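You operate a simulated robot arm through the tools that you are given. There is no shell and no other tool. Be economical: measure what you need, move in short steps, check, and stop when the job is done.

You run a simulated two-armed robot. Do the job below in one go: nothing can be reset, and whatever is moved stays where it is left.

JOB
Hold the steel grease pot on the top of the corner steel table steady with one hand and put the orange bag clip in it with the other. Fetch the long churro and set it on the top of the corner steel table. Put the jug of green soap on the middle shelf of the paper rack away on the ledge at the kitchen end. Take the cheese pan and leave it on the orange tray on the middle shelf of the paper rack. Open the door under well a, take the spare steel pan from the upper shelf under the steam table and put it on the top of the long steel table and shut the a again. Take the blue cleaner bottle and put it on the ledge at the kitchen end. The order is free. Set down upright: jug of green soap, blue cleaner bottle.

Only the result counts: the job must be done as asked and must still hold three seconds after the hand-in. Knocking over, shifting, dropping, spilling or breaking anything else fails it.

ROBOT AND FRAMES
Two 7-joint arms with two-finger parallel grippers on one trunk, on a base that drives. Base frame: it is fixed to the floor where the robot stands at the start and does not move with it; the origin is under the middle of the robot, x ahead of it, y to its left, z up; the surface under the hand at the start is at about z = 880. Units: mm, rad, N and s.
The left shoulder is at the start at [50, 168, 1182], the right one opposite. With the tool pointing down near the work surface each hand reaches from about 200 to 660 mm from the robot's upright axis, wherever it stands, measured 20 degrees to its own side. Places, roughly: blue cleaner bottle (7x7x20 cm) [-5100, 800, 1000]; cheese pan (18x17x11 cm) [-10200, -4600, 800]; door under well a [-4200, 700, 400]; jug of green soap (13x9x13 cm) [-9500, -4600, 900]; ledge at the kitchen end (25x26 cm) [-4720, -740, 820]; long churro (16x3x3 cm) [-100, -1000, 900]; orange bag clip (8x3x6 cm) [500, -200, 900]; orange tray (30x22x2 cm) [-9800, -4600, 800]; spare steel pan (18x17x13 cm) [-4400, 900, 500]; steel grease pot (16x13x13 cm) [600, 200, 900]; top of the corner steel table [600, 100, 900]; top of the long steel table [-7400, 4000, 900]. Payload 1.57 kg a hand.
The TCP of each hand is the grasp point between the finger pads, 30 mm short of the fingertips. In the tool frame z runs along the fingers and y along their closing line. The gripper opens to 80 mm. The fingers are 17 mm wide and 12 mm thick; the gripper's body (40 by 82 mm) begins 80 mm behind the TCP.
Orientation is told as [roll, pitch, yaw] about the base's x, y, z axes, in that order, counted from this pose: with the fingers straight down and closing along the base's y, the tool's x points along the base's -x, its y along +y and its z along -z.

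CONTROLS
- The arms move only by the tool send_rows. It takes "left_deltas", "right_deltas" or both (then of equal length, played together; a hand with none holds still); each is a list of rows, each a list of 7 numbers: the gripper command, from -1 (fully open) to 1 (shut), values between in proportion, then the shift along the base's x, y, z in units of 40 mm (1.0 is 40 mm), then the turn, a rotation vector about the base's x, y, z in units of 6 degrees (1.0 is 6 degrees). In form: [[grip, tx, ty, tz, rx, ry, rz], ...]. A call has 1 to 20 rows; each row shifts and turns the commanded pose from where the row before left it. A call with a number of a shift or a turn outside -1 to 1 is refused whole. A row lasts 0.2 s, in which the tool goes at most 50 mm and 0.15 rad; a call with a longer step from one row to the next is refused whole, and so is a gripper value outside its range. Where a pose cannot be reached the arm comes as near as it can. A force on the tool above 40 N (or 10 N above the force at the start of the call, whichever is more), or a blocked arm, ends the call early, and 0.2 s more pass. The fingers move at their own pace (about 45 mm/s each) and stop on an object; they squeeze with about 36 N. The grip force told is the motor's: it shows also when the fingers shut on nothing. Time passes only in rows, and 0.2 s behind the last, so rows that do not move let the fingers close. The reply holds the time, the measured pose of the TCP, the force on the tool along the base axes, the opening and the grip force, in the units named above and with some noise, with the torque about the TCP (base axes, N m) and any sound that the robot's microphone picked up, and new pictures: "pictures" is both (left out), scene, wrist or none (wrist: the cameras of the hands that moved).
- Cameras (640 x 400 px; columns grow to the right, rows downward): "scene" is now at [112.3, -47.1, 1386.9]; the picture's right is [-0.54, -0.84, 0.00], its down [-0.52, 0.33, -0.79] and it looks along [0.66, -0.43, -0.61] (base axes); focal length 214 px, centre (320, 200). "left" rides on the left gripper at [72, 7, -122] in its tool frame; the picture's right is [-0.09, 1.00, 0.00], its down [-0.84, -0.08, -0.54] and it looks along [-0.54, -0.05, 0.84] (tool axes); focal length 238 px, centre (320, 200). "right" rides on the right gripper at [72, -7, -122] in its tool frame; the picture's right is [0.09, 1.00, 0.00], its down [-0.84, 0.08, -0.54] and it looks along [-0.54, 0.05, 0.84] (tool axes); focal length 238 px, centre (320, 200). There is no depth. A picture from a camera that has moved, and an enlarged one, comes with that camera's place and axes in the base frame and with its lens.
- raise_lower(by): slides the trunk up (or, below 0, down) by that many mm; the arms and the scene camera ride with it, the base frame stays. It gives what a move gives, with no picture.
- steer(legs): drives the robot by 1 to 6 legs, each [ahead, left, turn to the left] in mm, mm and rad, along the robot's own axes; the way and the turn of a leg run together, so that a leg with both is an arc; at most 1500 mm and 3.142 rad a leg. The arms and the cameras ride along, it lands a little off, and it stops where it bumps. It gives what a move gives, and a new picture of the scene camera.
- pan_tilt(pan, tilt): turns the head with the scene camera to pan (to the left, within 1.396 rad either way) and tilt (down, from -0.506 to 1.204), counted from straight ahead of the robot. It gives what a move gives, and a new picture of the scene camera.
- inspect(camera, box): a new picture of the part [left, top, right, bottom] of that camera's present view, enlarged. The clock stands still meanwhile.
- finish_job(): hands the job in; it is judged then, once.

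Work in short steps. Places have to be worked out from the pictures, the camera data and where the tool is seen: move nearer, look again, correct. Check each grasp and each placing, and mend what went wrong. You have 207 turns and 260 pictures in all, those below and enlarged ones among them. Open the grippers and draw the arms clear of the work before you hand the job in, unless the task says otherwise; then end with one line.

The tools are called after ">>>" as a command line: name --argument value ..., lists and objects as JSON in quotes. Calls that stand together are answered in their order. send_rows: Moves the arms, as the interface text tells. Its arguments: {"type":"object","properties":{"left_deltas":{"type":"array","items":{"type":"array","items":{"type":"number"}}},"right_deltas":{"type":"array","items":{"type":"array","items":{"type":"number"}}},"pictures":{"type":"string","enum":["both","scene","wrist","none"]}},"required":[]} The other tools are called the same way: raise_lower (by) slides the trunk up or down; steer (legs) drives the base; pan_tilt (pan, tilt) turns the head that bears the scene camera; inspect (camera, box) takes an enlarged picture of a part of a camera's view; finish_job () hands the job in.

At the start:

```text
clock: 0.0
left_position: [343.5, -54.8, 1240.7]
left_ee_rot: [0.0, 0.0, 0.0]
left_ft_force: [0.2, 0.2, 0.4]
left_moment: [0.03, 0.01, 0.02]
left_width: 80.0
left_gripper_force: 0.1
right_position: [321.4, -347.7, 1217.4]
right_ee_rot: [0.0, 0.001, 0.0]
right_ft_force: [-0.1, -0.2, 0.3]
right_moment: [-0.03, -0.01, -0.01]
right_width: 80.2
right_gripper_force: 0.1
trunk travel left (down, up): [-350.0, 93.0]
robot x, y, heading: [-1.8, -0.2, 0.005]
head pan, tilt: [-0.572, 0.661]
```

scene: 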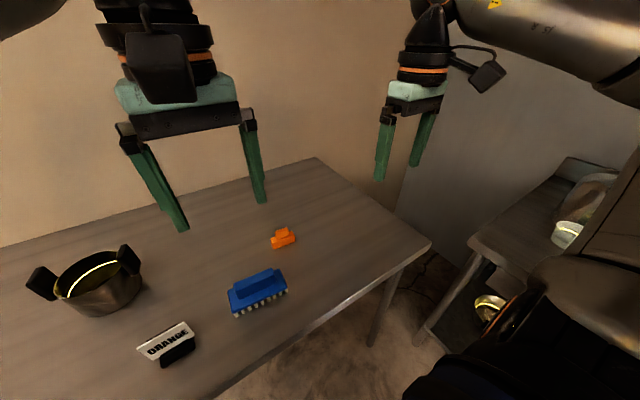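
right: 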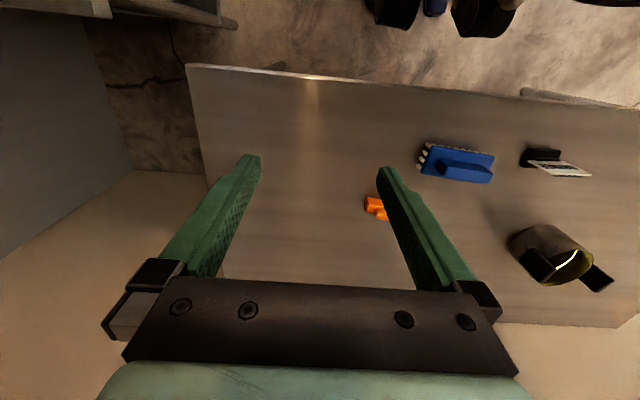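
left: 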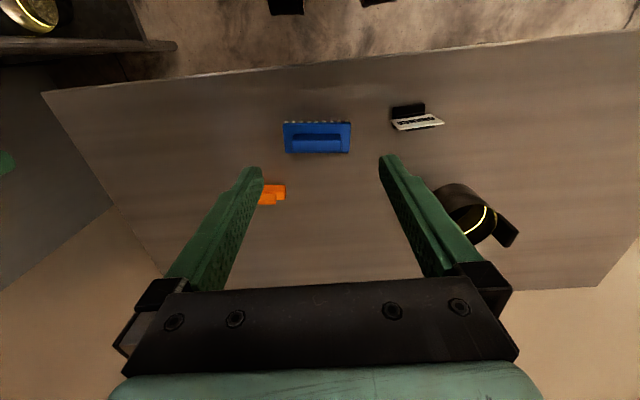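

The pot appears around [590, 205] and the clip around [540, -195]. I enlarge both to see how to grip them.

>>> inspect --camera "scene" --box '[0, 200, 320, 400]'

>>> inspect --camera "left" --box '[240, 80, 560, 280]'

>>> pan_tilt --pan -1.35 --tilt 0.6

```text
2.00 times, centred on (160, 300) of scene
camera zoom: at [112.3, -47.1, 1386.9], right [-0.54, -0.84, 0.0], down [-0.52, 0.33, -0.79], along [0.66, -0.43, -0.61], focal length 429 px, centre (640, 0)
```

zoom: 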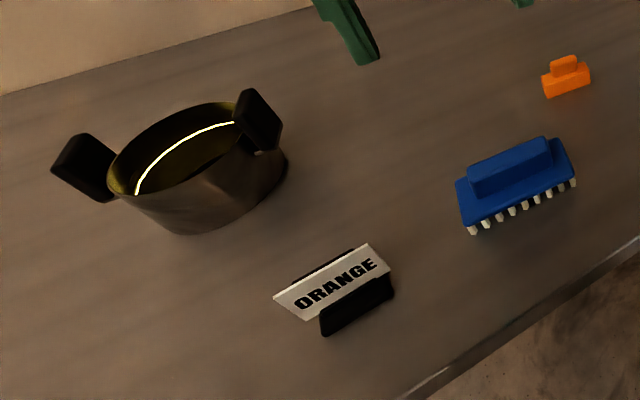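

```text
2.00 times, centred on (400, 180) of left
camera zoom: at [271.1, -49.0, 1362.8], right [0.09, 1.0, 0.0], down [0.84, -0.08, 0.54], along [0.54, -0.05, -0.84], focal length 477 px, centre (160, 240)
```

zoom: 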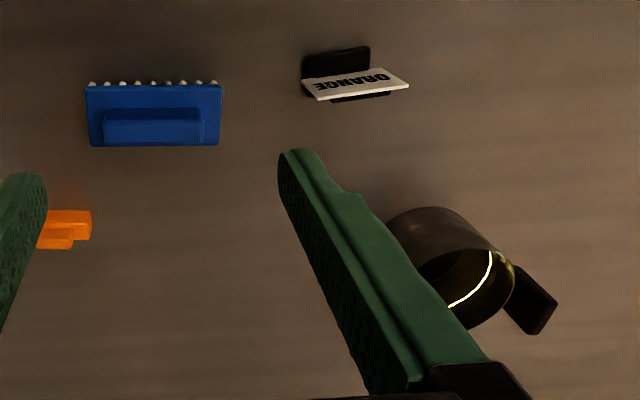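

```text
clock: 1.1
left_position: [344.2, -55.1, 1240.2]
left_ee_rot: [-0.001, 0.002, 0.0]
left_ft_force: [0.0, -0.2, -0.2]
left_moment: [-0.01, 0.0, 0.0]
left_width: 80.4
left_gripper_force: 0.1
right_position: [321.3, -348.2, 1216.9]
right_ee_rot: [-0.001, 0.0, -0.001]
right_ft_force: [-0.5, -0.2, 0.3]
right_moment: [0.0, 0.01, 0.02]
right_width: 79.9
right_gripper_force: 0.0
trunk travel left (down, up): [-350.0, 93.0]
robot x, y, heading: [1.4, -2.1, 0.002]
head pan, tilt: [-1.349, 0.6]
camera scene: at [59.2, -86.6, 1392.3], right [-0.98, -0.22, 0.0], down [-0.12, 0.55, -0.83], along [0.18, -0.8, -0.56], focal length 214 px, centre (320, 200)
```

scene: 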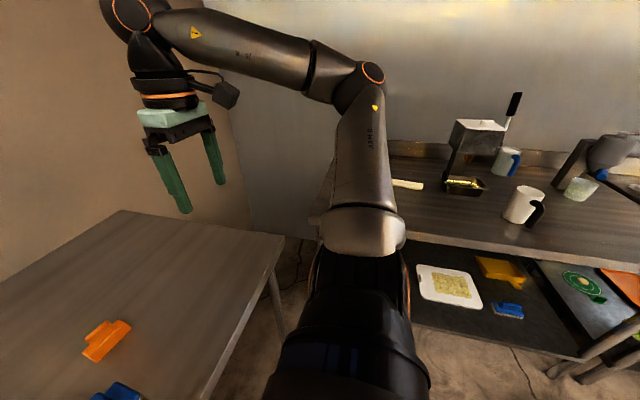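

The pot handles lie along y and the clip is near [538, -190]. I move both hands over their objects for a closer look.

>>> send_rows --left_deltas '[[-1, 0.62, 0.95, -0.2, 0, 0, 0], [-1, 0.62, 0.95, -0.2, 0, 0, 0], [-1, 0.62, 0.95, -0.2, 0, 0, 0], [-1, 0.62, 0.95, -0.2, 0, 0, 0], [-1, 0.62, 0.95, -0.2, 0, 0, 0], [-1, 0.62, 0.95, -0.2, 0, 0, 0], [-1, 0.62, 0.95, -0.2, 0, 0, 0], [-1, 0.62, 0.95, -0.2, 0, 0, 0]]' --right_deltas '[[-1, 0.55, 0.5, -0.4, 0, 0, 0], [-1, 0.55, 0.5, -0.4, 0, 0, 0], [-1, 0.55, 0.5, -0.4, 0, 0, 0], [-1, 0.55, 0.5, -0.4, 0, 0, 0], [-1, 0.55, 0.5, -0.4, 0, 0, 0], [-1, 0.55, 0.5, -0.4, 0, 0, 0], [-1, 0.55, 0.5, -0.4, 0, 0, 0], [-1, 0.55, 0.5, -0.4, 0, 0, 0]]' --pictures "wrist"

```text
clock: 2.9
left_position: [545.8, 251.2, 1171.9]
left_ee_rot: [0.001, 0.001, 0.0]
left_ft_force: [0.6, -0.6, -0.4]
left_moment: [-0.02, 0.01, 0.0]
left_width: 80.0
left_gripper_force: 0.0
right_position: [498.6, -187.5, 1088.6]
right_ee_rot: [-0.002, 0.002, -0.002]
right_ft_force: [0.4, -0.3, 0.2]
right_moment: [-0.01, 0.02, -0.01]
right_width: 80.2
right_gripper_force: 0.0
trunk travel left (down, up): [-350.0, 93.0]
robot x, y, heading: [2.6, 1.6, -0.001]
head pan, tilt: [-1.349, 0.6]
camera right: at [425.7, -193.8, 1209.2], right [-0.09, 1.0, 0.0], down [0.84, 0.08, 0.54], along [0.54, 0.05, -0.84], focal length 238 px, centre (320, 200)
camera left: at [472.5, 259.0, 1296.2], right [0.09, 1.0, 0.0], down [0.84, -0.08, 0.54], along [0.54, -0.05, -0.84], focal length 238 px, centre (320, 200)
```

right: 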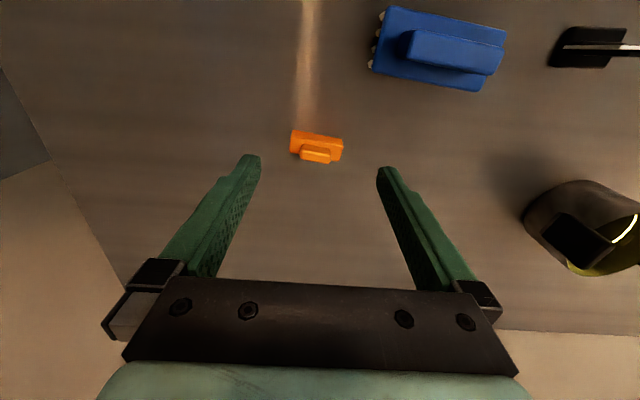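
left: 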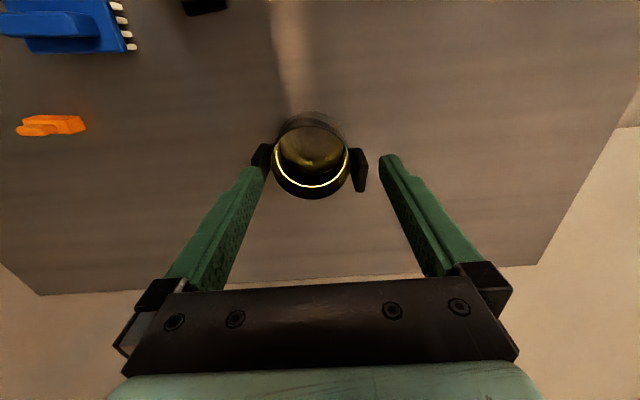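

I enlarge the pot and the clip in the wrist views.

>>> inspect --camera "left" --box '[232, 90, 392, 210]'

>>> inspect --camera "right" --box '[256, 105, 376, 185]'

```text
3.33 times, centred on (312, 150) of left
camera zoom: at [472.5, 259.0, 1296.2], right [0.09, 1.0, 0.0], down [0.84, -0.08, 0.54], along [0.54, -0.05, -0.84], focal length 794 px, centre (347, 367)
```

zoom: 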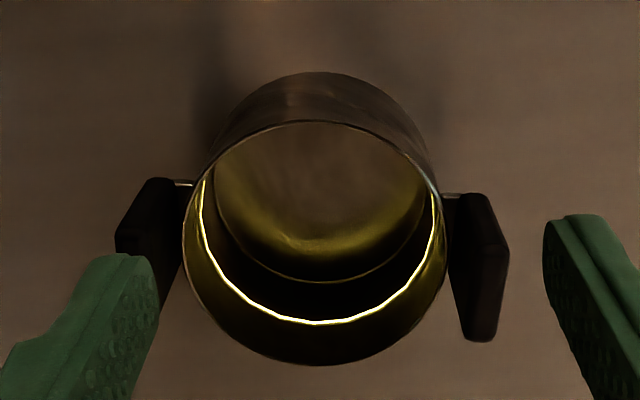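

```text
5.00 times, centred on (316, 145) of right
camera zoom: at [425.7, -193.8, 1209.2], right [-0.09, 1.0, 0.0], down [0.84, 0.08, 0.54], along [0.54, 0.05, -0.84], focal length 1192 px, centre (340, 475)
```

zoom: 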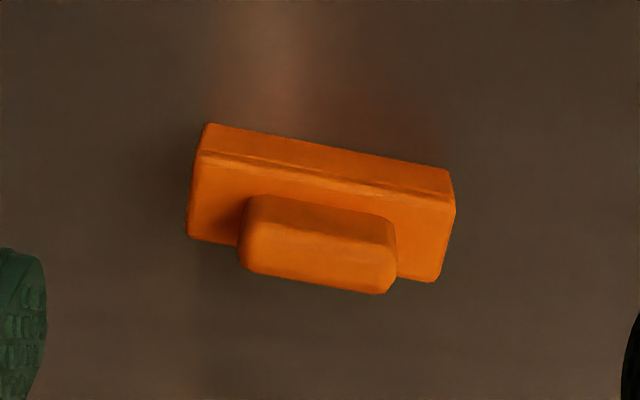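

The handles are flat plates standing along the tangent, to be gripped by their length with a yaw of about -102°; the clip stands with its length along y, so its yaw is about +84°. I turn both hands and shift toward them at height.

>>> send_rows --left_deltas '[[-1, 0.13, 0.16, -0.1, 0, 0, -1], [-1, 0.13, 0.16, -0.1, 0, 0, -1], [-1, 0.13, 0.16, -0.1, 0, 0, -1], [-1, 0.13, 0.16, -0.1, 0, 0, -1], [-1, 0.13, 0.16, -0.1, 0, 0, -1], [-1, 0.13, 0.16, -0.1, 0, 0, -1], [-1, 0.13, 0.16, -0.1, 0, 0, -1], [-1, 0.13, 0.16, -0.1, 0, 0, -1], [-1, 0.13, 0.16, -0.1, 0, 0, -1], [-1, 0.13, 0.16, -0.1, 0, 0, -1], [-1, 0.13, 0.16, -0.1, 0, 0, -1], [-1, 0.13, 0.16, -0.1, 0, 0, -1], [-1, 0.13, 0.16, -0.1, 0, 0, -1], [-1, 0.13, 0.16, -0.1, 0, 0, -1], [-1, 0.13, 0.16, -0.1, 0, 0, -1], [-1, 0.13, 0.16, -0.1, 0, 0, -1], [-1, 0.13, 0.16, -0.1, 0, 0, -1]]' --right_deltas '[[-1, 0.053, 0, -0.04, 0, 0, 0.824], [-1, 0.053, 0, -0.04, 0, 0, 0.824], [-1, 0.053, 0, -0.04, 0, 0, 0.824], [-1, 0.053, 0, -0.04, 0, 0, 0.824], [-1, 0.053, 0, -0.04, 0, 0, 0.824], [-1, 0.053, 0, -0.04, 0, 0, 0.824], [-1, 0.053, 0, -0.04, 0, 0, 0.824], [-1, 0.053, 0, -0.04, 0, 0, 0.824], [-1, 0.053, 0, -0.04, 0, 0, 0.824], [-1, 0.053, 0, -0.04, 0, 0, 0.824], [-1, 0.053, 0, -0.04, 0, 0, 0.824], [-1, 0.053, 0, -0.04, 0, 0, 0.824], [-1, 0.053, 0, -0.04, 0, 0, 0.824], [-1, 0.053, 0, -0.04, 0, 0, 0.824], [-1, 0.053, 0, -0.04, 0, 0, 0.824], [-1, 0.053, 0, -0.04, 0, 0, 0.824], [-1, 0.053, 0, -0.04, 0, 0, 0.824]]' --pictures "wrist"

```text
clock: 6.5
left_position: [599.3, 362.6, 1105.9]
left_ee_rot: [0.0, 0.002, -1.782]
left_ft_force: [0.2, -0.5, -0.1]
left_moment: [0.0, -0.02, 0.02]
left_width: 80.1
left_gripper_force: 0.0
left hand out of reach, approached as far as the arm can: row 13, 14, 16, 17
right_position: [306.0, -92.2, 1054.4]
right_ee_rot: [-0.011, 0.0, 1.448]
right_ft_force: [-1.0, 1.2, 0.2]
right_moment: [0.0, 0.0, -0.02]
right_width: 80.1
right_gripper_force: 0.0
right hand out of reach, approached as far as the arm can: row 4, 6, 8, 9, 10, 11, 12, 13, 14, 15, 16, 17
trunk travel left (down, up): [-350.0, 93.0]
robot x, y, heading: [2.2, -1.1, 0.002]
head pan, tilt: [-1.349, 0.6]
camera right: at [301.3, -164.9, 1176.0], right [-1.0, 0.03, -0.01], down [0.02, 0.84, 0.54], along [0.03, 0.54, -0.84], focal length 238 px, centre (320, 200)
camera left: at [621.4, 431.5, 1228.8], right [0.95, -0.3, 0.0], down [-0.25, -0.8, 0.54], along [-0.16, -0.52, -0.84], focal length 238 px, centre (320, 200)
```

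right: 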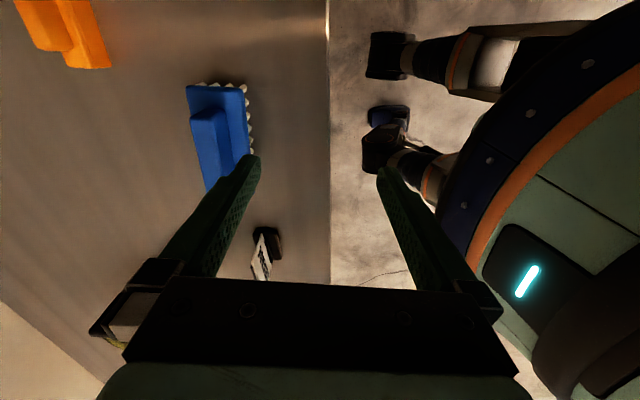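
left: 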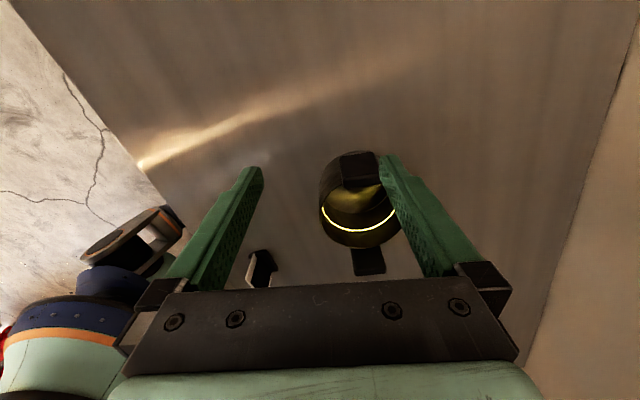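

The right hand cannot take +84° there (it was drawn off), so I turn it the other way to about -96°, going first halfway.

>>> send_rows --right_deltas '[[-1, 0.3, 0, 0.1, 0, 0, -1], [-1, 0.3, 0, 0.1, 0, 0, -1], [-1, 0.3, 0, 0.1, 0, 0, -1], [-1, 0.3, -0.1, 0.1, 0, 0, -1], [-1, 0.3, -0.1, 0.1, 0, 0, -1], [-1, 0.3, -0.1, 0.1, 0, 0, -1], [-1, 0.3, -0.1, 0, 0, 0, -1], [-1, 0.3, -0.1, 0, 0, 0, -1], [-1, 0.3, -0.1, 0, 0, 0, -1], [-1, 0.3, -0.1, 0, 0, 0, -1], [-1, 0.3, -0.1, 0, 0, 0, -1], [-1, 0.3, -0.1, 0, 0, 0, -1], [-1, 0.3, -0.1, 0, 0, 0, -1], [-1, 0.3, -0.1, 0, 0, 0, -1], [-1, 0.3, -0.1, 0, 0, 0, -1], [-1, 0, 0, 0, 0, 0, -1], [-1, 0, 0, 0, 0, 0, -1], [-1, 0, 0, 0, 0, 0, -1], [-1, 0, 0, 0, 0, 0, -1], [-1, 0, 0, 0, 0, 0, -1]]' --pictures "none"

```text
clock: 10.7
left_position: [599.1, 362.2, 1105.3]
left_ee_rot: [0.0, 0.003, -1.781]
left_ft_force: [-0.2, 0.1, -0.2]
left_moment: [0.02, 0.0, 0.01]
left_width: 79.9
left_gripper_force: 0.0
right_position: [475.6, -160.9, 1077.8]
right_ee_rot: [0.002, 0.001, -0.629]
right_ft_force: [0.2, -0.5, 0.1]
right_moment: [0.01, 0.03, 0.01]
right_width: 80.0
right_gripper_force: 0.0
right hand out of reach, approached as far as the arm can: row 3, 11, 12, 13, 14, 15
trunk travel left (down, up): [-350.0, 93.0]
robot x, y, heading: [-2.4, 0.9, 0.002]
head pan, tilt: [-1.349, 0.6]
```

Now the rest of the turn to about -96°, moving over the clip.

>>> send_rows --right_deltas '[[-1, 0.15, -0.07, 0, 0, 0, -1], [-1, 0.15, -0.07, 0, 0, 0, -1], [-1, 0.15, -0.07, 0, 0, 0, -1], [-1, 0.15, -0.07, 0, 0, 0, -1], [-1, 0.15, -0.07, 0, 0, 0, -1], [-1, 0.15, -0.07, 0, 0, 0, -1], [-1, 0.15, -0.07, 0, 0, 0, -1], [-1, 0.15, -0.07, 0, 0, 0, -1], [-1, 0.15, -0.07, 0, 0, 0, -1], [-1, 0.15, -0.07, 0, 0, 0, -1]]' --pictures "wrist"

```text
clock: 12.9
left_position: [599.5, 362.5, 1104.7]
left_ee_rot: [0.001, 0.001, -1.779]
left_ft_force: [0.2, 0.0, -0.2]
left_moment: [-0.03, 0.0, 0.01]
left_width: 80.1
left_gripper_force: 0.0
right_position: [515.3, -204.6, 1077.4]
right_ee_rot: [0.001, 0.002, -1.679]
right_ft_force: [0.2, 0.4, -0.2]
right_moment: [0.03, -0.01, 0.02]
right_width: 79.9
right_gripper_force: 0.1
right hand out of reach, approached as far as the arm can: row 2, 4, 6, 8, 9, 10
trunk travel left (down, up): [-350.0, 93.0]
robot x, y, heading: [1.3, 0.3, -0.001]
head pan, tilt: [-1.349, 0.6]
camera right: at [515.7, -132.9, 1198.9], right [1.0, -0.01, 0.0], down [-0.01, -0.84, 0.54], along [-0.01, -0.54, -0.84], focal length 238 px, centre (320, 200)
```

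right: 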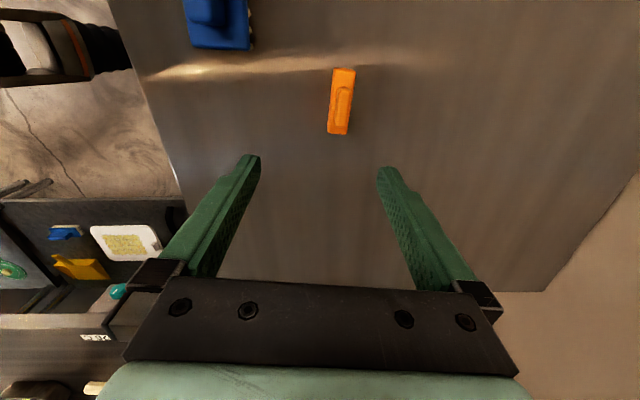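

Reach is marginal; I look down to see how much room there is between base and table before driving ahead.

>>> pan_tilt --pan 0 --tilt 1.2

```text
clock: 14.4
left_position: [600.0, 362.7, 1105.7]
left_ee_rot: [-0.001, 0.002, -1.78]
left_ft_force: [-0.3, -0.1, 0.7]
left_moment: [0.0, 0.0, 0.01]
left_width: 80.1
left_gripper_force: 0.0
right_position: [515.5, -204.6, 1076.7]
right_ee_rot: [0.002, 0.002, -1.674]
right_ft_force: [-0.5, -0.5, -0.2]
right_moment: [0.0, 0.01, 0.01]
right_width: 79.9
right_gripper_force: 0.1
trunk travel left (down, up): [-350.0, 93.0]
robot x, y, heading: [-1.2, 0.1, 0.004]
head pan, tilt: [0.0, 1.201]
camera scene: at [95.6, -0.4, 1347.7], right [0.0, -1.0, 0.0], down [-0.93, 0.0, -0.36], along [0.36, 0.0, -0.93], focal length 214 px, centre (320, 200)
```

scene: 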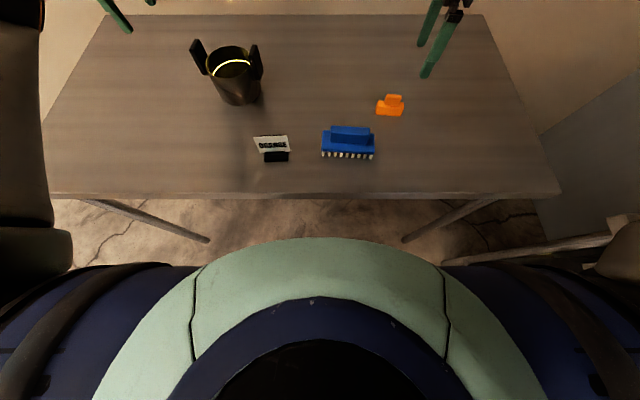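

Table edge at x≈294, trunk front at about 170: I drive 70 mm ahead.

>>> steer --legs '[[70, 0, 0]]'

```text
clock: 15.4
left_position: [668.3, 362.7, 1104.5]
left_ee_rot: [-0.002, 0.001, -1.78]
left_ft_force: [0.5, -1.5, -0.2]
left_moment: [0.03, 0.06, -0.01]
left_width: 80.1
left_gripper_force: 0.0
right_position: [582.9, -204.8, 1077.1]
right_ee_rot: [-0.001, 0.002, -1.676]
right_ft_force: [-0.2, -0.4, -1.1]
right_moment: [-0.01, -0.01, 0.01]
right_width: 79.9
right_gripper_force: 0.0
trunk travel left (down, up): [-350.0, 93.0]
robot x, y, heading: [68.3, -1.6, 0.002]
head pan, tilt: [0.0, 1.201]
camera scene: at [163.4, -0.5, 1347.6], right [0.0, -1.0, 0.0], down [-0.93, 0.0, -0.36], along [0.36, 0.0, -0.93], focal length 214 px, centre (320, 200)
```

scene: 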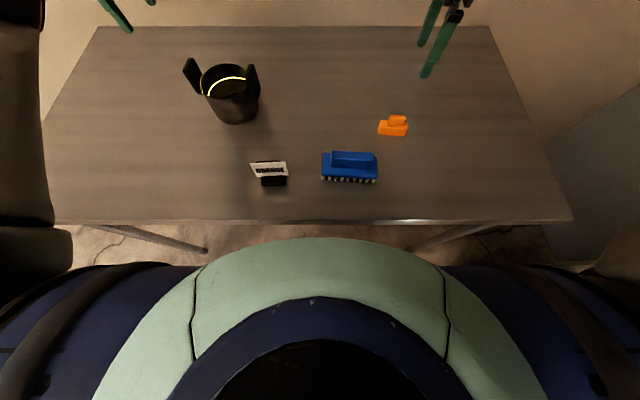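

Clip centre computed at about [537, -183], its length tilted about 6° from y. I move the right hand over it and part way down, and check.

>>> send_rows --right_deltas '[[-1, -0.575, 0.27, -0.3, 0, 0, 0], [-1, -0.575, 0.27, -0.3, 0, 0, 0], [-1, 0, 0, -0.8, 0, 0, 0], [-1, 0, 0, -0.8, 0, 0, 0]]' --pictures "both"

```text
clock: 16.4
left_position: [666.5, 361.5, 1105.0]
left_ee_rot: [0.0, 0.002, -1.781]
left_ft_force: [-1.0, 0.6, -0.4]
left_moment: [0.05, -0.02, -0.02]
left_width: 79.7
left_gripper_force: 0.0
right_position: [533.5, -181.8, 986.1]
right_ee_rot: [0.002, 0.002, -1.674]
right_ft_force: [0.4, -0.1, 0.1]
right_moment: [0.03, 0.03, -0.02]
right_width: 80.3
right_gripper_force: 0.0
trunk travel left (down, up): [-350.0, 93.0]
robot x, y, heading: [67.9, 0.0, -0.001]
head pan, tilt: [0.0, 1.201]
camera scene: at [162.6, -0.6, 1347.7], right [0.0, -1.0, 0.0], down [-0.93, 0.0, -0.36], along [0.36, 0.0, -0.93], focal length 214 px, centre (320, 200)
camera right: at [533.1, -110.5, 1108.5], right [1.0, -0.01, 0.0], down [-0.01, -0.84, 0.54], along [-0.01, -0.54, -0.84], focal length 238 px, centre (320, 200)
```

scene: 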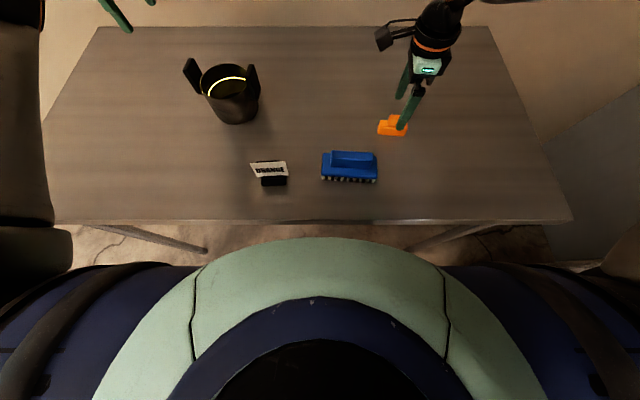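
right: 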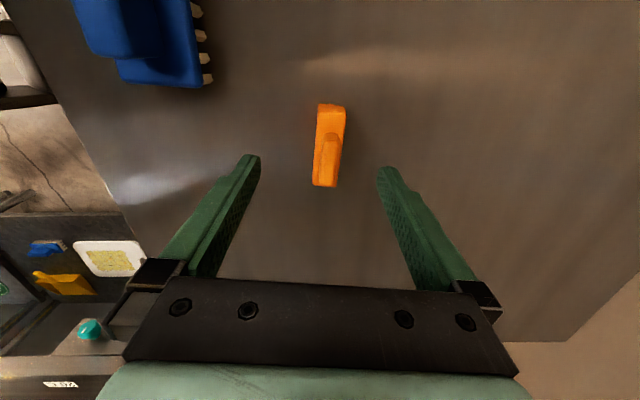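

The clip lies between the fingers at about [538, -180]. I descend to z≈925 and close.

>>> send_rows --right_deltas '[[-1, 0.07, 0, -0.76, 0, 0, 0], [-1, 0.04, 0, -0.76, 0, 0, 0], [1, 0, 0, 0, 0, 0, 0], [1, 0, 0, 0, 0, 0, 0], [1, 0, 0, 0, 0, 0, 0], [1, 0, 0, 0, 0, 0, 0]]' --pictures "wrist"

```text
clock: 17.8
left_position: [668.0, 363.0, 1105.1]
left_ee_rot: [0.0, 0.004, -1.78]
left_ft_force: [-0.2, 0.6, 0.2]
left_moment: [-0.01, 0.0, 0.02]
left_width: 80.0
left_gripper_force: 0.0
right_position: [529.5, -192.9, 934.0]
right_ee_rot: [0.0, 0.005, -1.675]
right_ft_force: [0.7, -0.6, 0.8]
right_moment: [0.01, 0.0, -0.03]
right_width: 23.5
right_gripper_force: 19.0
right hand out of reach, approached as far as the arm can: row 2
trunk travel left (down, up): [-350.0, 93.0]
robot x, y, heading: [68.3, 0.1, 0.002]
head pan, tilt: [0.0, 1.201]
camera right: at [529.9, -121.8, 1055.6], right [1.0, -0.01, 0.0], down [-0.01, -0.84, 0.54], along [0.0, -0.54, -0.84], focal length 238 px, centre (320, 200)
```

right: 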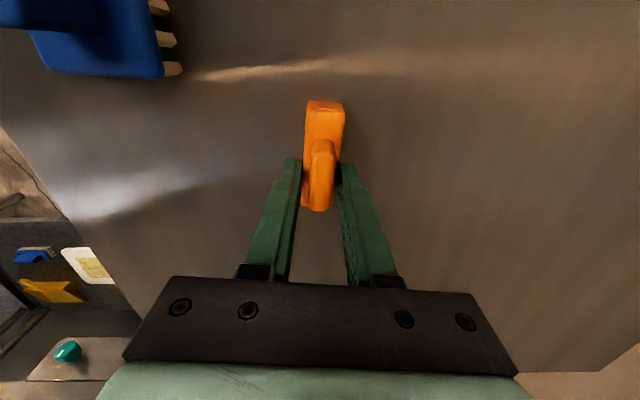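

The clip is gripped (23 mm). I lift it, while the left hand leans 20° outward at its standoff above the +y handle.

>>> send_rows --left_deltas '[[-1, -0.2, -0.125, -0.12, -0.815, 0.175, 0], [-1, -0.2, -0.125, -0.12, -0.815, 0.175, 0], [-1, -0.2, -0.125, -0.12, -0.815, 0.175, 0], [-1, -0.2, -0.125, -0.12, -0.815, 0.175, 0], [-1, 0, 0, 0, 0, 0, 0]]' --right_deltas '[[1, 0, 0, 0.8, 0, 0, 0], [1, 0, 0, 0.8, 0, 0, 0], [1, 0, 0, 0.8, 0, 0, 0], [1, 0, 0, 0.8, 0, 0, 0], [1, 0, 0, 0.8, 0, 0, 0]]' --pictures "wrist"

```text
clock: 19.0
left_position: [642.9, 343.5, 1087.5]
left_ee_rot: [-0.003, -0.351, -1.779]
left_ft_force: [-0.8, -1.0, 0.2]
left_moment: [0.01, 0.0, 0.0]
left_width: 79.8
left_gripper_force: 0.1
left hand out of reach, approached as far as the arm can: row 2, 4
right_position: [532.4, -190.9, 1094.3]
right_ee_rot: [0.002, 0.001, -1.675]
right_ft_force: [0.0, 0.6, -0.1]
right_moment: [-0.02, -0.01, 0.0]
right_width: 22.9
right_gripper_force: 35.5
trunk travel left (down, up): [-350.0, 93.0]
robot x, y, heading: [66.4, 0.2, 0.0]
head pan, tilt: [0.0, 1.201]
camera right: at [533.1, -119.0, 1216.5], right [1.0, -0.01, 0.0], down [-0.01, -0.84, 0.54], along [-0.01, -0.54, -0.84], focal length 238 px, centre (320, 200)
camera left: at [671.7, 450.1, 1178.6], right [0.96, -0.29, 0.03], down [-0.2, -0.57, 0.8], along [-0.22, -0.77, -0.6], focal length 238 px, centre (320, 200)
```

right: 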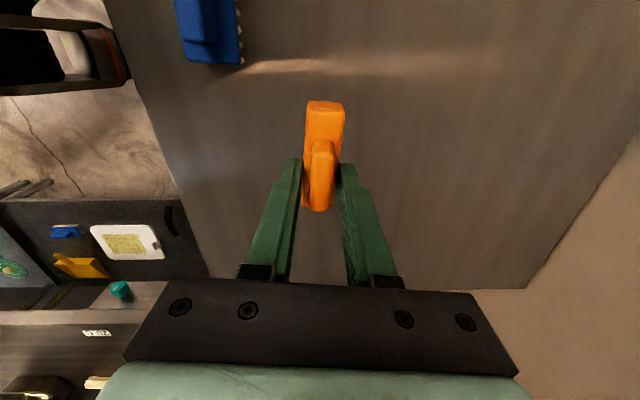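
left: 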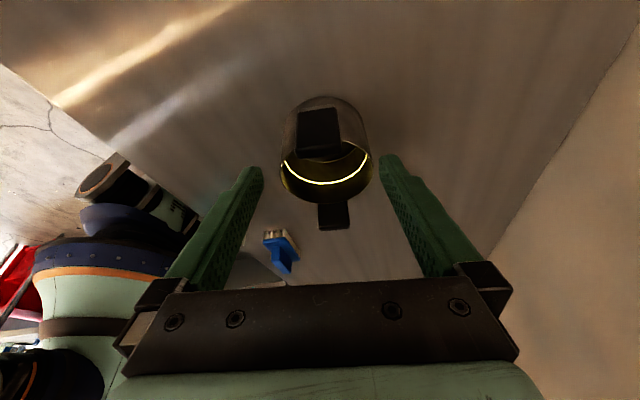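

The handle plate is centred at about [633, 307, 983], between the fingers. I go down along the lean toward it.

>>> send_rows --left_deltas '[[-1, -0.075, -0.26, -0.79, 0, 0, 0], [-1, -0.075, -0.26, -0.79, 0, 0, 0], [-1, -0.075, -0.26, -0.75, 0, 0, 0], [-1, 0, 0, 0, 0, 0, 0]]' --pictures "both"

```text
clock: 20.0
left_position: [658.6, 322.9, 998.0]
left_ee_rot: [-0.002, -0.348, -1.779]
left_ft_force: [-0.1, 0.0, 0.3]
left_moment: [-0.02, -0.02, 0.02]
left_width: 80.2
left_gripper_force: 0.0
left hand out of reach, approached as far as the arm can: row 1, 2, 3
right_position: [532.9, -190.1, 1094.1]
right_ee_rot: [0.003, 0.002, -1.676]
right_ft_force: [0.2, 0.0, -0.7]
right_moment: [0.0, -0.01, 0.02]
right_width: 23.0
right_gripper_force: 35.4
trunk travel left (down, up): [-350.0, 93.0]
robot x, y, heading: [69.2, 2.9, -0.003]
head pan, tilt: [0.0, 1.201]
camera scene: at [162.4, -0.5, 1347.7], right [0.0, -1.0, 0.0], down [-0.93, 0.0, -0.36], along [0.36, 0.0, -0.93], focal length 214 px, centre (320, 200)
camera left: at [688.3, 428.5, 1089.6], right [0.96, -0.29, 0.03], down [-0.2, -0.57, 0.8], along [-0.21, -0.77, -0.61], focal length 238 px, centre (320, 200)
```

scene: 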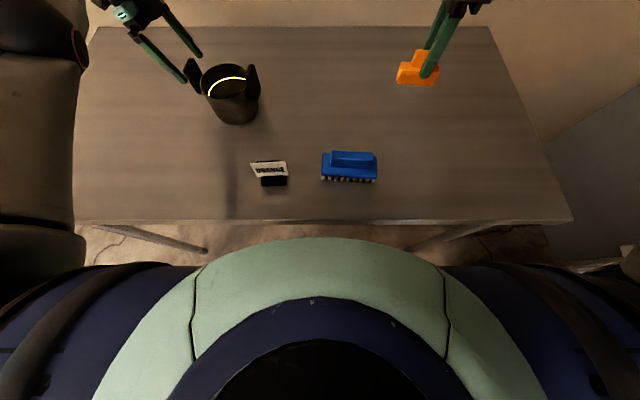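
left: 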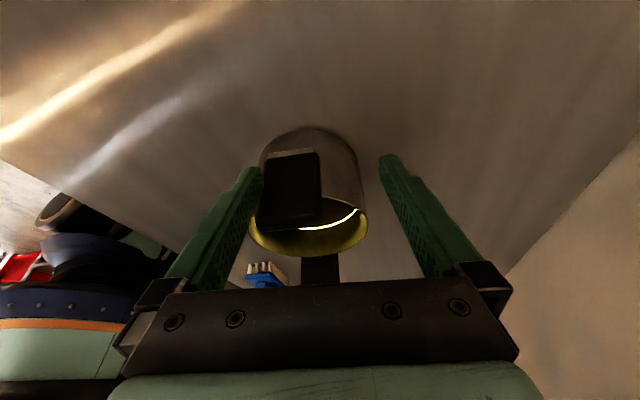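

The arm cannot take this pose 25 mm nearer, but its present pose is right in shape; I shift the base by -25, -10 mm so the fingers centre on the handle.

>>> steer --legs '[[-25, -10, 0]]'

>>> inspect --camera "left" --box '[160, 80, 480, 280]'

```text
clock: 20.8
left_position: [633.3, 313.2, 999.0]
left_ee_rot: [-0.003, -0.348, -1.781]
left_ft_force: [-1.0, -0.6, -0.4]
left_moment: [0.03, -0.04, -0.01]
left_width: 80.3
left_gripper_force: 0.0
right_position: [507.3, -201.9, 1093.8]
right_ee_rot: [0.003, 0.001, -1.676]
right_ft_force: [0.0, 0.6, 0.4]
right_moment: [0.02, 0.0, 0.03]
right_width: 22.9
right_gripper_force: 35.1
trunk travel left (down, up): [-350.0, 93.0]
robot x, y, heading: [44.2, -9.8, -0.001]
head pan, tilt: [0.0, 1.201]
camera scene: at [136.6, -10.7, 1347.8], right [0.0, -1.0, 0.0], down [-0.93, 0.0, -0.36], along [0.36, 0.0, -0.93], focal length 214 px, centre (320, 200)
```

scene: 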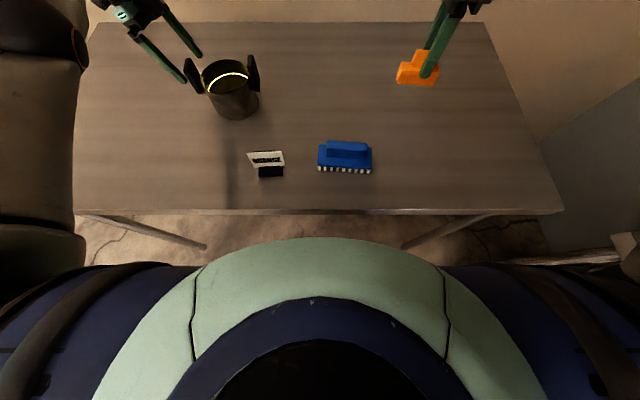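

```text
2.00 times, centred on (320, 180) of left
camera zoom: at [662.6, 418.4, 1090.5], right [0.96, -0.29, 0.03], down [-0.2, -0.57, 0.79], along [-0.21, -0.77, -0.61], focal length 477 px, centre (320, 240)
```

zoom: 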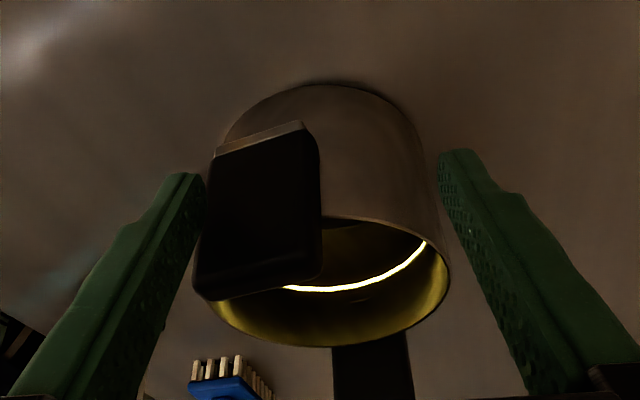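

The handle did not shift relative to the fingers, so the pot may have been dragged. I look closely before doing more.

>>> inspect --camera "scene" --box '[140, 20, 300, 140]'

```text
3.33 times, centred on (220, 80) of scene
camera zoom: at [136.6, -10.7, 1347.8], right [0.0, -1.0, 0.0], down [-0.93, 0.0, -0.36], along [0.36, 0.0, -0.93], focal length 715 px, centre (653, 600)
```

zoom: 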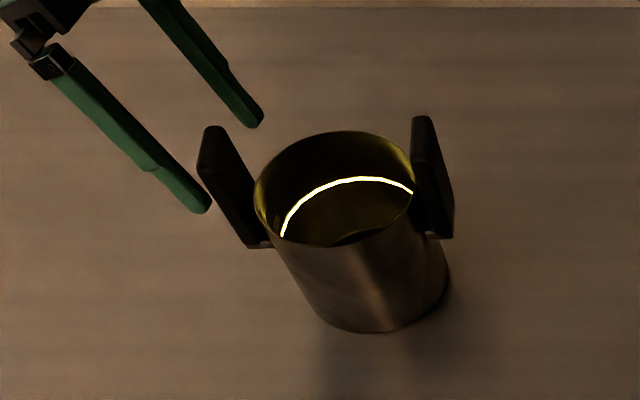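

Pot seems to have turned a little, though it stands fine. I back the left hand out along its axis and look again.

>>> send_rows --left_deltas '[[-1, 0.07, 0.32, 0.9, 0, 0, 0], [-1, 0.07, 0.32, 0.9, 0, 0, 0]]' --pictures "both"

```text
clock: 21.4
left_position: [624.6, 330.0, 1057.3]
left_ee_rot: [-0.003, -0.347, -1.781]
left_ft_force: [-0.3, 0.3, -0.7]
left_moment: [-0.01, 0.02, 0.01]
left_width: 80.0
left_gripper_force: 0.1
left hand out of reach, approached as far as the arm can: row 1, 2
right_position: [508.5, -200.3, 1093.7]
right_ee_rot: [0.002, 0.002, -1.676]
right_ft_force: [-0.4, 0.6, -0.6]
right_moment: [0.02, 0.04, -0.01]
right_width: 23.0
right_gripper_force: 35.2
trunk travel left (down, up): [-350.0, 93.0]
robot x, y, heading: [41.2, -7.7, -0.003]
head pan, tilt: [0.0, 1.201]
camera scene: at [138.1, -10.2, 1347.6], right [0.0, -1.0, 0.0], down [-0.93, 0.0, -0.36], along [0.36, 0.0, -0.93], focal length 214 px, centre (320, 200)
camera left: at [654.1, 437.0, 1148.9], right [0.96, -0.29, 0.03], down [-0.2, -0.57, 0.79], along [-0.22, -0.77, -0.61], focal length 238 px, centre (320, 200)
```

scene: 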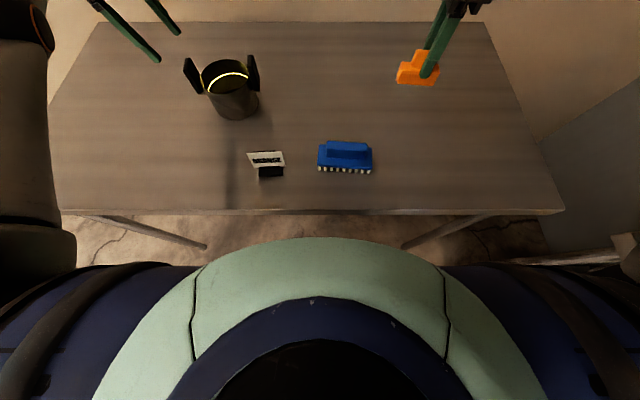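
left: 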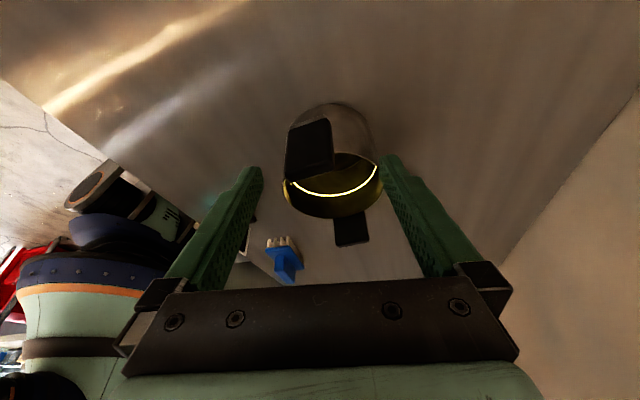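

Handle now at about [609, 306] with the plate nearly along x. I take 14° of yaw off and centre above it.

>>> send_rows --left_deltas '[[-1, 0, 0, 0, 0, 0, 0.8], [-1, 0, 0, 0, 0, 0, 0.8], [-1, 0, 0, 0, 0, 0, 0.8]]' --pictures "wrist"

```text
clock: 22.2
left_position: [638.2, 338.0, 1060.2]
left_ee_rot: [-0.005, -0.351, -1.527]
left_ft_force: [0.4, 0.7, -0.5]
left_moment: [0.05, -0.03, -0.01]
left_width: 80.1
left_gripper_force: 0.1
left hand out of reach, approached as far as the arm can: row 1, 2, 3
right_position: [507.7, -200.0, 1093.7]
right_ee_rot: [0.003, 0.002, -1.676]
right_ft_force: [1.2, 0.7, -0.3]
right_moment: [0.01, 0.0, 0.02]
right_width: 23.2
right_gripper_force: 35.8
trunk travel left (down, up): [-350.0, 93.0]
robot x, y, heading: [40.0, -11.5, -0.001]
head pan, tilt: [0.0, 1.201]
camera left: at [640.6, 447.4, 1150.5], right [1.0, -0.04, 0.03], down [-0.05, -0.6, 0.8], along [-0.02, -0.8, -0.6], focal length 238 px, centre (320, 200)
```

left: 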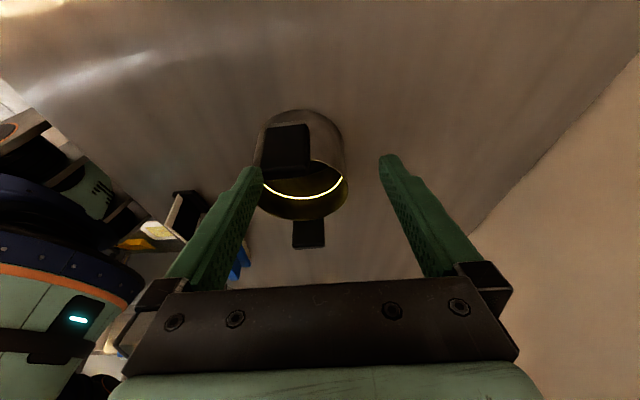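

Aligned now. I shift 30 mm toward -x above the handle and check the reading.

>>> send_rows --left_deltas '[[-1, -0.78, 0, -0.3, 0, 0, 0], [-1, 0, -0.1, -0.2, 0, 0, 0]]' --pictures "wrist"

```text
clock: 22.8
left_position: [638.2, 342.2, 1043.4]
left_ee_rot: [-0.004, -0.349, -1.529]
left_ft_force: [-0.2, 0.1, -0.2]
left_moment: [0.06, -0.02, -0.02]
left_width: 80.2
left_gripper_force: 0.1
left hand out of reach, approached as far as the arm can: row 1
right_position: [508.9, -200.9, 1093.4]
right_ee_rot: [0.001, 0.003, -1.675]
right_ft_force: [-0.2, -1.0, -0.4]
right_moment: [0.03, 0.0, 0.02]
right_width: 22.8
right_gripper_force: 34.8
trunk travel left (down, up): [-350.0, 93.0]
robot x, y, heading: [40.4, -7.3, -0.003]
head pan, tilt: [0.0, 1.201]
camera left: at [640.9, 453.1, 1134.2], right [1.0, -0.05, 0.03], down [-0.05, -0.6, 0.8], along [-0.02, -0.8, -0.61], focal length 238 px, centre (320, 200)
```

left: 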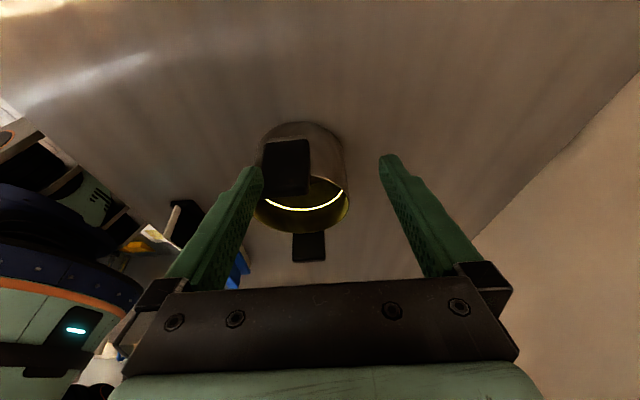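

The arm's limit holds x; I raise a little and drive the base back 32 mm instead.

>>> send_rows --left_deltas '[[-1, 0, 0, 0.7, 0, 0, 0]]' --pictures "none"

>>> steer --legs '[[-32, 0, 0]]'

>>> inspect --camera "left" --box '[160, 80, 480, 280]'

```text
clock: 23.2
left_position: [635.1, 344.8, 1071.0]
left_ee_rot: [-0.003, -0.349, -1.529]
left_ft_force: [-0.4, -0.6, -0.5]
left_moment: [-0.04, -0.03, -0.03]
left_width: 79.9
left_gripper_force: 0.1
right_position: [508.4, -201.5, 1094.2]
right_ee_rot: [0.001, 0.002, -1.676]
right_ft_force: [0.1, -0.6, 0.3]
right_moment: [-0.03, 0.01, 0.01]
right_width: 22.7
right_gripper_force: 35.1
trunk travel left (down, up): [-350.0, 93.0]
robot x, y, heading: [40.1, -5.5, -0.005]
head pan, tilt: [0.0, 1.201]
```

```text
clock: 24.1
left_position: [602.4, 344.5, 1069.0]
left_ee_rot: [0.0, -0.347, -1.53]
left_ft_force: [0.4, -0.4, -0.4]
left_moment: [-0.02, -0.04, 0.0]
left_width: 79.8
left_gripper_force: 0.0
right_position: [475.7, -200.8, 1095.2]
right_ee_rot: [0.001, 0.0, -1.675]
right_ft_force: [-0.5, -0.1, -0.5]
right_moment: [0.0, 0.02, 0.02]
right_width: 23.0
right_gripper_force: 35.6
trunk travel left (down, up): [-350.0, 93.0]
robot x, y, heading: [10.4, -11.8, -0.0]
head pan, tilt: [0.0, 1.201]
camera scene: at [104.8, -10.3, 1347.8], right [0.0, -1.0, 0.0], down [-0.93, 0.0, -0.36], along [0.36, 0.0, -0.93], focal length 214 px, centre (320, 200)
```

scene: 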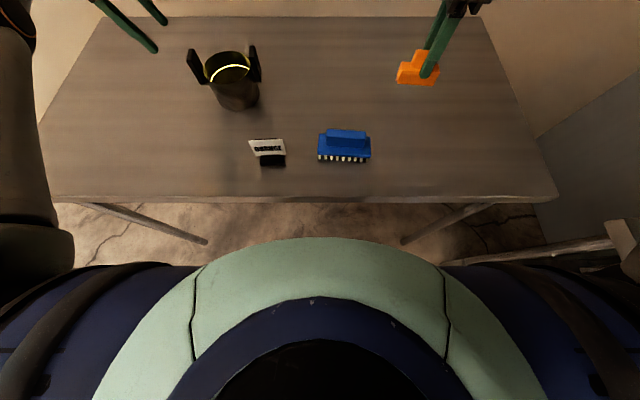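

```text
2.00 times, centred on (320, 180) of left
camera zoom: at [605.0, 454.2, 1161.9], right [1.0, -0.04, 0.03], down [-0.05, -0.61, 0.79], along [-0.02, -0.79, -0.61], focal length 477 px, centre (320, 240)
```

zoom: 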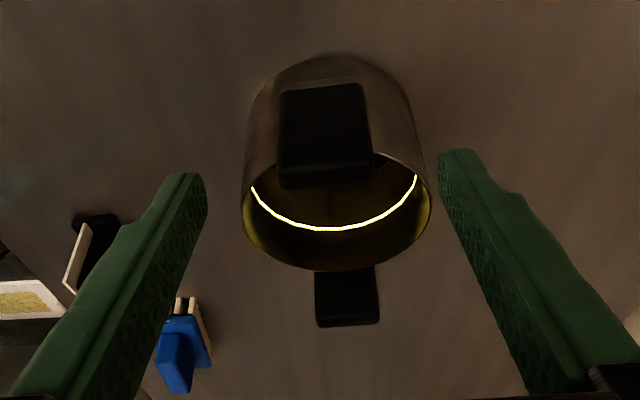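

Well centred. Before descending I test whether the right hand can reach over the pot, unwinding its yaw as it goes.

>>> send_rows --right_deltas '[[1, 0.32, 0.88, 0.1, 0, 0, 1], [1, 0.32, 0.88, 0.1, 0, 0, 1], [1, 0.32, 0.88, 0.1, 0, 0, 1], [1, 0.32, 0.88, 0.1, 0, 0, 1], [1, 0.32, 0.88, 0.1, 0, 0, 1], [1, 0.32, 0.88, 0.1, 0, 0, 1], [1, 0.32, 0.88, 0.1, 0, 0, 1], [1, 0.32, 0.88, 0.1, 0, 0, 1], [1, 0.32, 0.88, 0.1, 0, 0, 1], [1, 0.32, 0.88, 0.1, 0, 0, 1]]' --pictures "scene"

```text
clock: 26.3
left_position: [602.6, 343.5, 1069.3]
left_ee_rot: [-0.002, -0.347, -1.528]
left_ft_force: [0.1, 0.0, -0.8]
left_moment: [0.0, -0.03, 0.0]
left_width: 80.2
left_gripper_force: 0.1
right_position: [413.9, -134.9, 1104.3]
right_ee_rot: [0.0, 0.001, -0.652]
right_ft_force: [0.1, 0.6, 0.3]
right_moment: [0.0, -0.04, 0.0]
right_width: 22.9
right_gripper_force: 35.4
right hand out of reach, approached as far as the arm can: row 1, 2, 3, 4, 5, 6, 7, 8, 9, 10
trunk travel left (down, up): [-350.0, 93.0]
robot x, y, heading: [12.3, -9.0, -0.001]
head pan, tilt: [0.0, 1.201]
camera scene: at [105.5, -10.3, 1347.8], right [0.0, -1.0, 0.0], down [-0.93, 0.0, -0.36], along [0.36, 0.0, -0.93], focal length 214 px, centre (320, 200)
```

scene: 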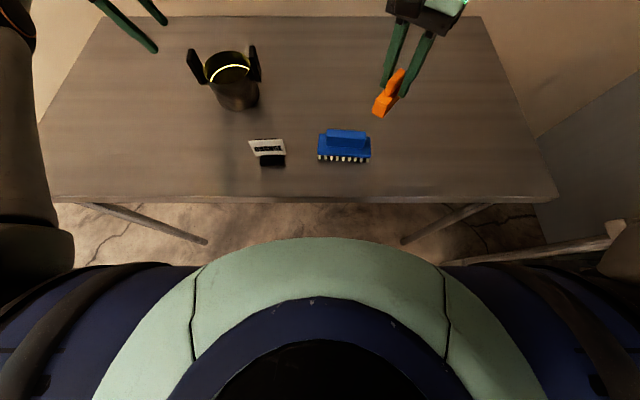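

The right arm hung on a joint limit in this yaw; I continue unwinding to yaw 0 to see if it frees.

>>> send_rows --right_deltas '[[1, 0, 0, 0, 0, 0, 1], [1, 0, 0, 0, 0, 0, 1], [1, 0, 0, 0, 0, 0, 1], [1, 0, 0, 0, 0, 0, 1], [1, 0, 0, 0, 0, 0, 1], [1, 0, 0, 0, 0, 0, 1]]' --pictures "scene"

```text
clock: 27.7
left_position: [603.9, 343.6, 1070.2]
left_ee_rot: [-0.002, -0.348, -1.529]
left_ft_force: [-1.0, 1.1, 0.5]
left_moment: [-0.02, 0.02, -0.02]
left_width: 80.0
left_gripper_force: 0.0
right_position: [410.4, -134.8, 1100.4]
right_ee_rot: [0.002, 0.003, 0.001]
right_ft_force: [0.0, 0.7, -0.7]
right_moment: [0.02, 0.01, 0.02]
right_width: 23.0
right_gripper_force: 35.7
trunk travel left (down, up): [-350.0, 93.0]
robot x, y, heading: [9.6, -9.1, 0.0]
head pan, tilt: [0.0, 1.201]
camera scene: at [106.1, -10.3, 1347.7], right [0.0, -1.0, 0.0], down [-0.93, 0.0, -0.36], along [0.36, 0.0, -0.93], focal length 214 px, centre (320, 200)
```

scene: 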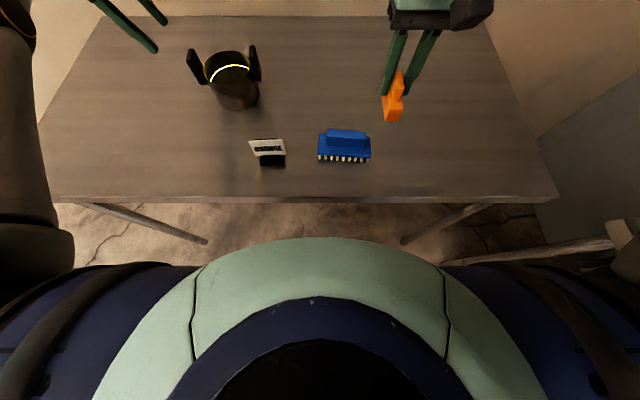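

At yaw 0 it is free again; I move the clip toward the pot at height.

>>> send_rows --right_deltas '[[1, 0.54, 0.93, 0.1, 0, 0, 0], [1, 0.54, 0.93, 0.1, 0, 0, 0], [1, 0.54, 0.93, 0.1, 0, 0, 0], [1, 0.54, 0.93, 0.1, 0, 0, 0], [1, 0.54, 0.93, 0.1, 0, 0, 0], [1, 0.54, 0.93, 0.1, 0, 0, 0], [1, 0.54, 0.93, 0.1, 0, 0, 0], [1, 0.54, 0.93, 0.1, 0, 0, 0]]' --pictures "scene"

```text
clock: 29.5
left_position: [604.2, 345.3, 1070.0]
left_ee_rot: [-0.002, -0.349, -1.528]
left_ft_force: [-1.2, 0.6, -0.2]
left_moment: [-0.01, 0.02, -0.01]
left_width: 79.9
left_gripper_force: 0.1
right_position: [414.9, -128.9, 1101.8]
right_ee_rot: [0.001, 0.002, 0.001]
right_ft_force: [-0.2, 0.6, 0.0]
right_moment: [-0.03, 0.0, -0.01]
right_width: 22.9
right_gripper_force: 35.5
right hand out of reach, approached as far as the arm can: row 1, 2, 3, 4, 5, 6, 7, 8
trunk travel left (down, up): [-350.0, 93.0]
robot x, y, heading: [8.5, -4.2, 0.005]
head pan, tilt: [0.0, 1.201]
camera scene: at [106.1, -10.3, 1347.7], right [0.0, -1.0, 0.0], down [-0.93, 0.0, -0.36], along [0.36, 0.0, -0.93], focal length 214 px, centre (320, 200)
```

scene: 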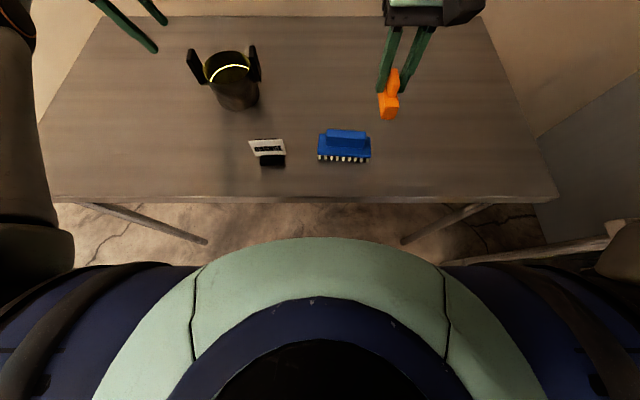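

The right arm is badly folded after its twist. I take it back near its starting pose to unwind before going across.

>>> send_rows --right_deltas '[[1, -0.3, -0.7, 0.4, 0, 0, 0], [1, -0.3, -0.7, 0.4, 0, 0, 0], [1, -0.3, -0.7, 0.4, 0, 0, 0], [1, -0.3, -0.7, 0.4, 0, 0, 0], [1, -0.3, -0.7, 0.4, 0, 0, 0], [1, -0.3, -0.7, 0.4, 0, 0, 0], [1, -0.1, -0.7, 0.4, 0, 0, 0], [1, 0.8, 0.3, 0, 0, 0, 0], [1, 0.8, 0.3, 0, 0, 0, 0], [1, 0.8, 0.3, 0, 0, 0, 0], [1, 0.8, 0.3, 0, 0, 0, 0], [1, 0.8, 0.3, 0, 0, 0, 0]]' --pictures "scene"

```text
clock: 32.1
left_position: [604.8, 343.8, 1069.3]
left_ee_rot: [-0.002, -0.348, -1.527]
left_ft_force: [0.4, -1.0, 0.3]
left_moment: [-0.05, 0.05, -0.01]
left_width: 80.0
left_gripper_force: 0.0
right_position: [497.2, -263.8, 1218.1]
right_ee_rot: [0.004, 0.003, 0.0]
right_ft_force: [0.5, 0.7, -0.1]
right_moment: [-0.04, 0.01, -0.03]
right_width: 22.9
right_gripper_force: 35.6
trunk travel left (down, up): [-350.0, 93.0]
robot x, y, heading: [7.6, -9.1, 0.001]
head pan, tilt: [0.0, 1.201]
camera scene: at [107.5, -10.5, 1347.5], right [0.0, -1.0, 0.0], down [-0.93, 0.0, -0.36], along [0.36, 0.0, -0.93], focal length 214 px, centre (320, 200)
```

scene: 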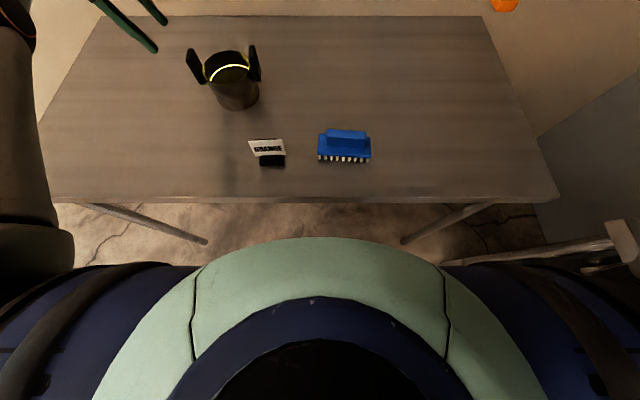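

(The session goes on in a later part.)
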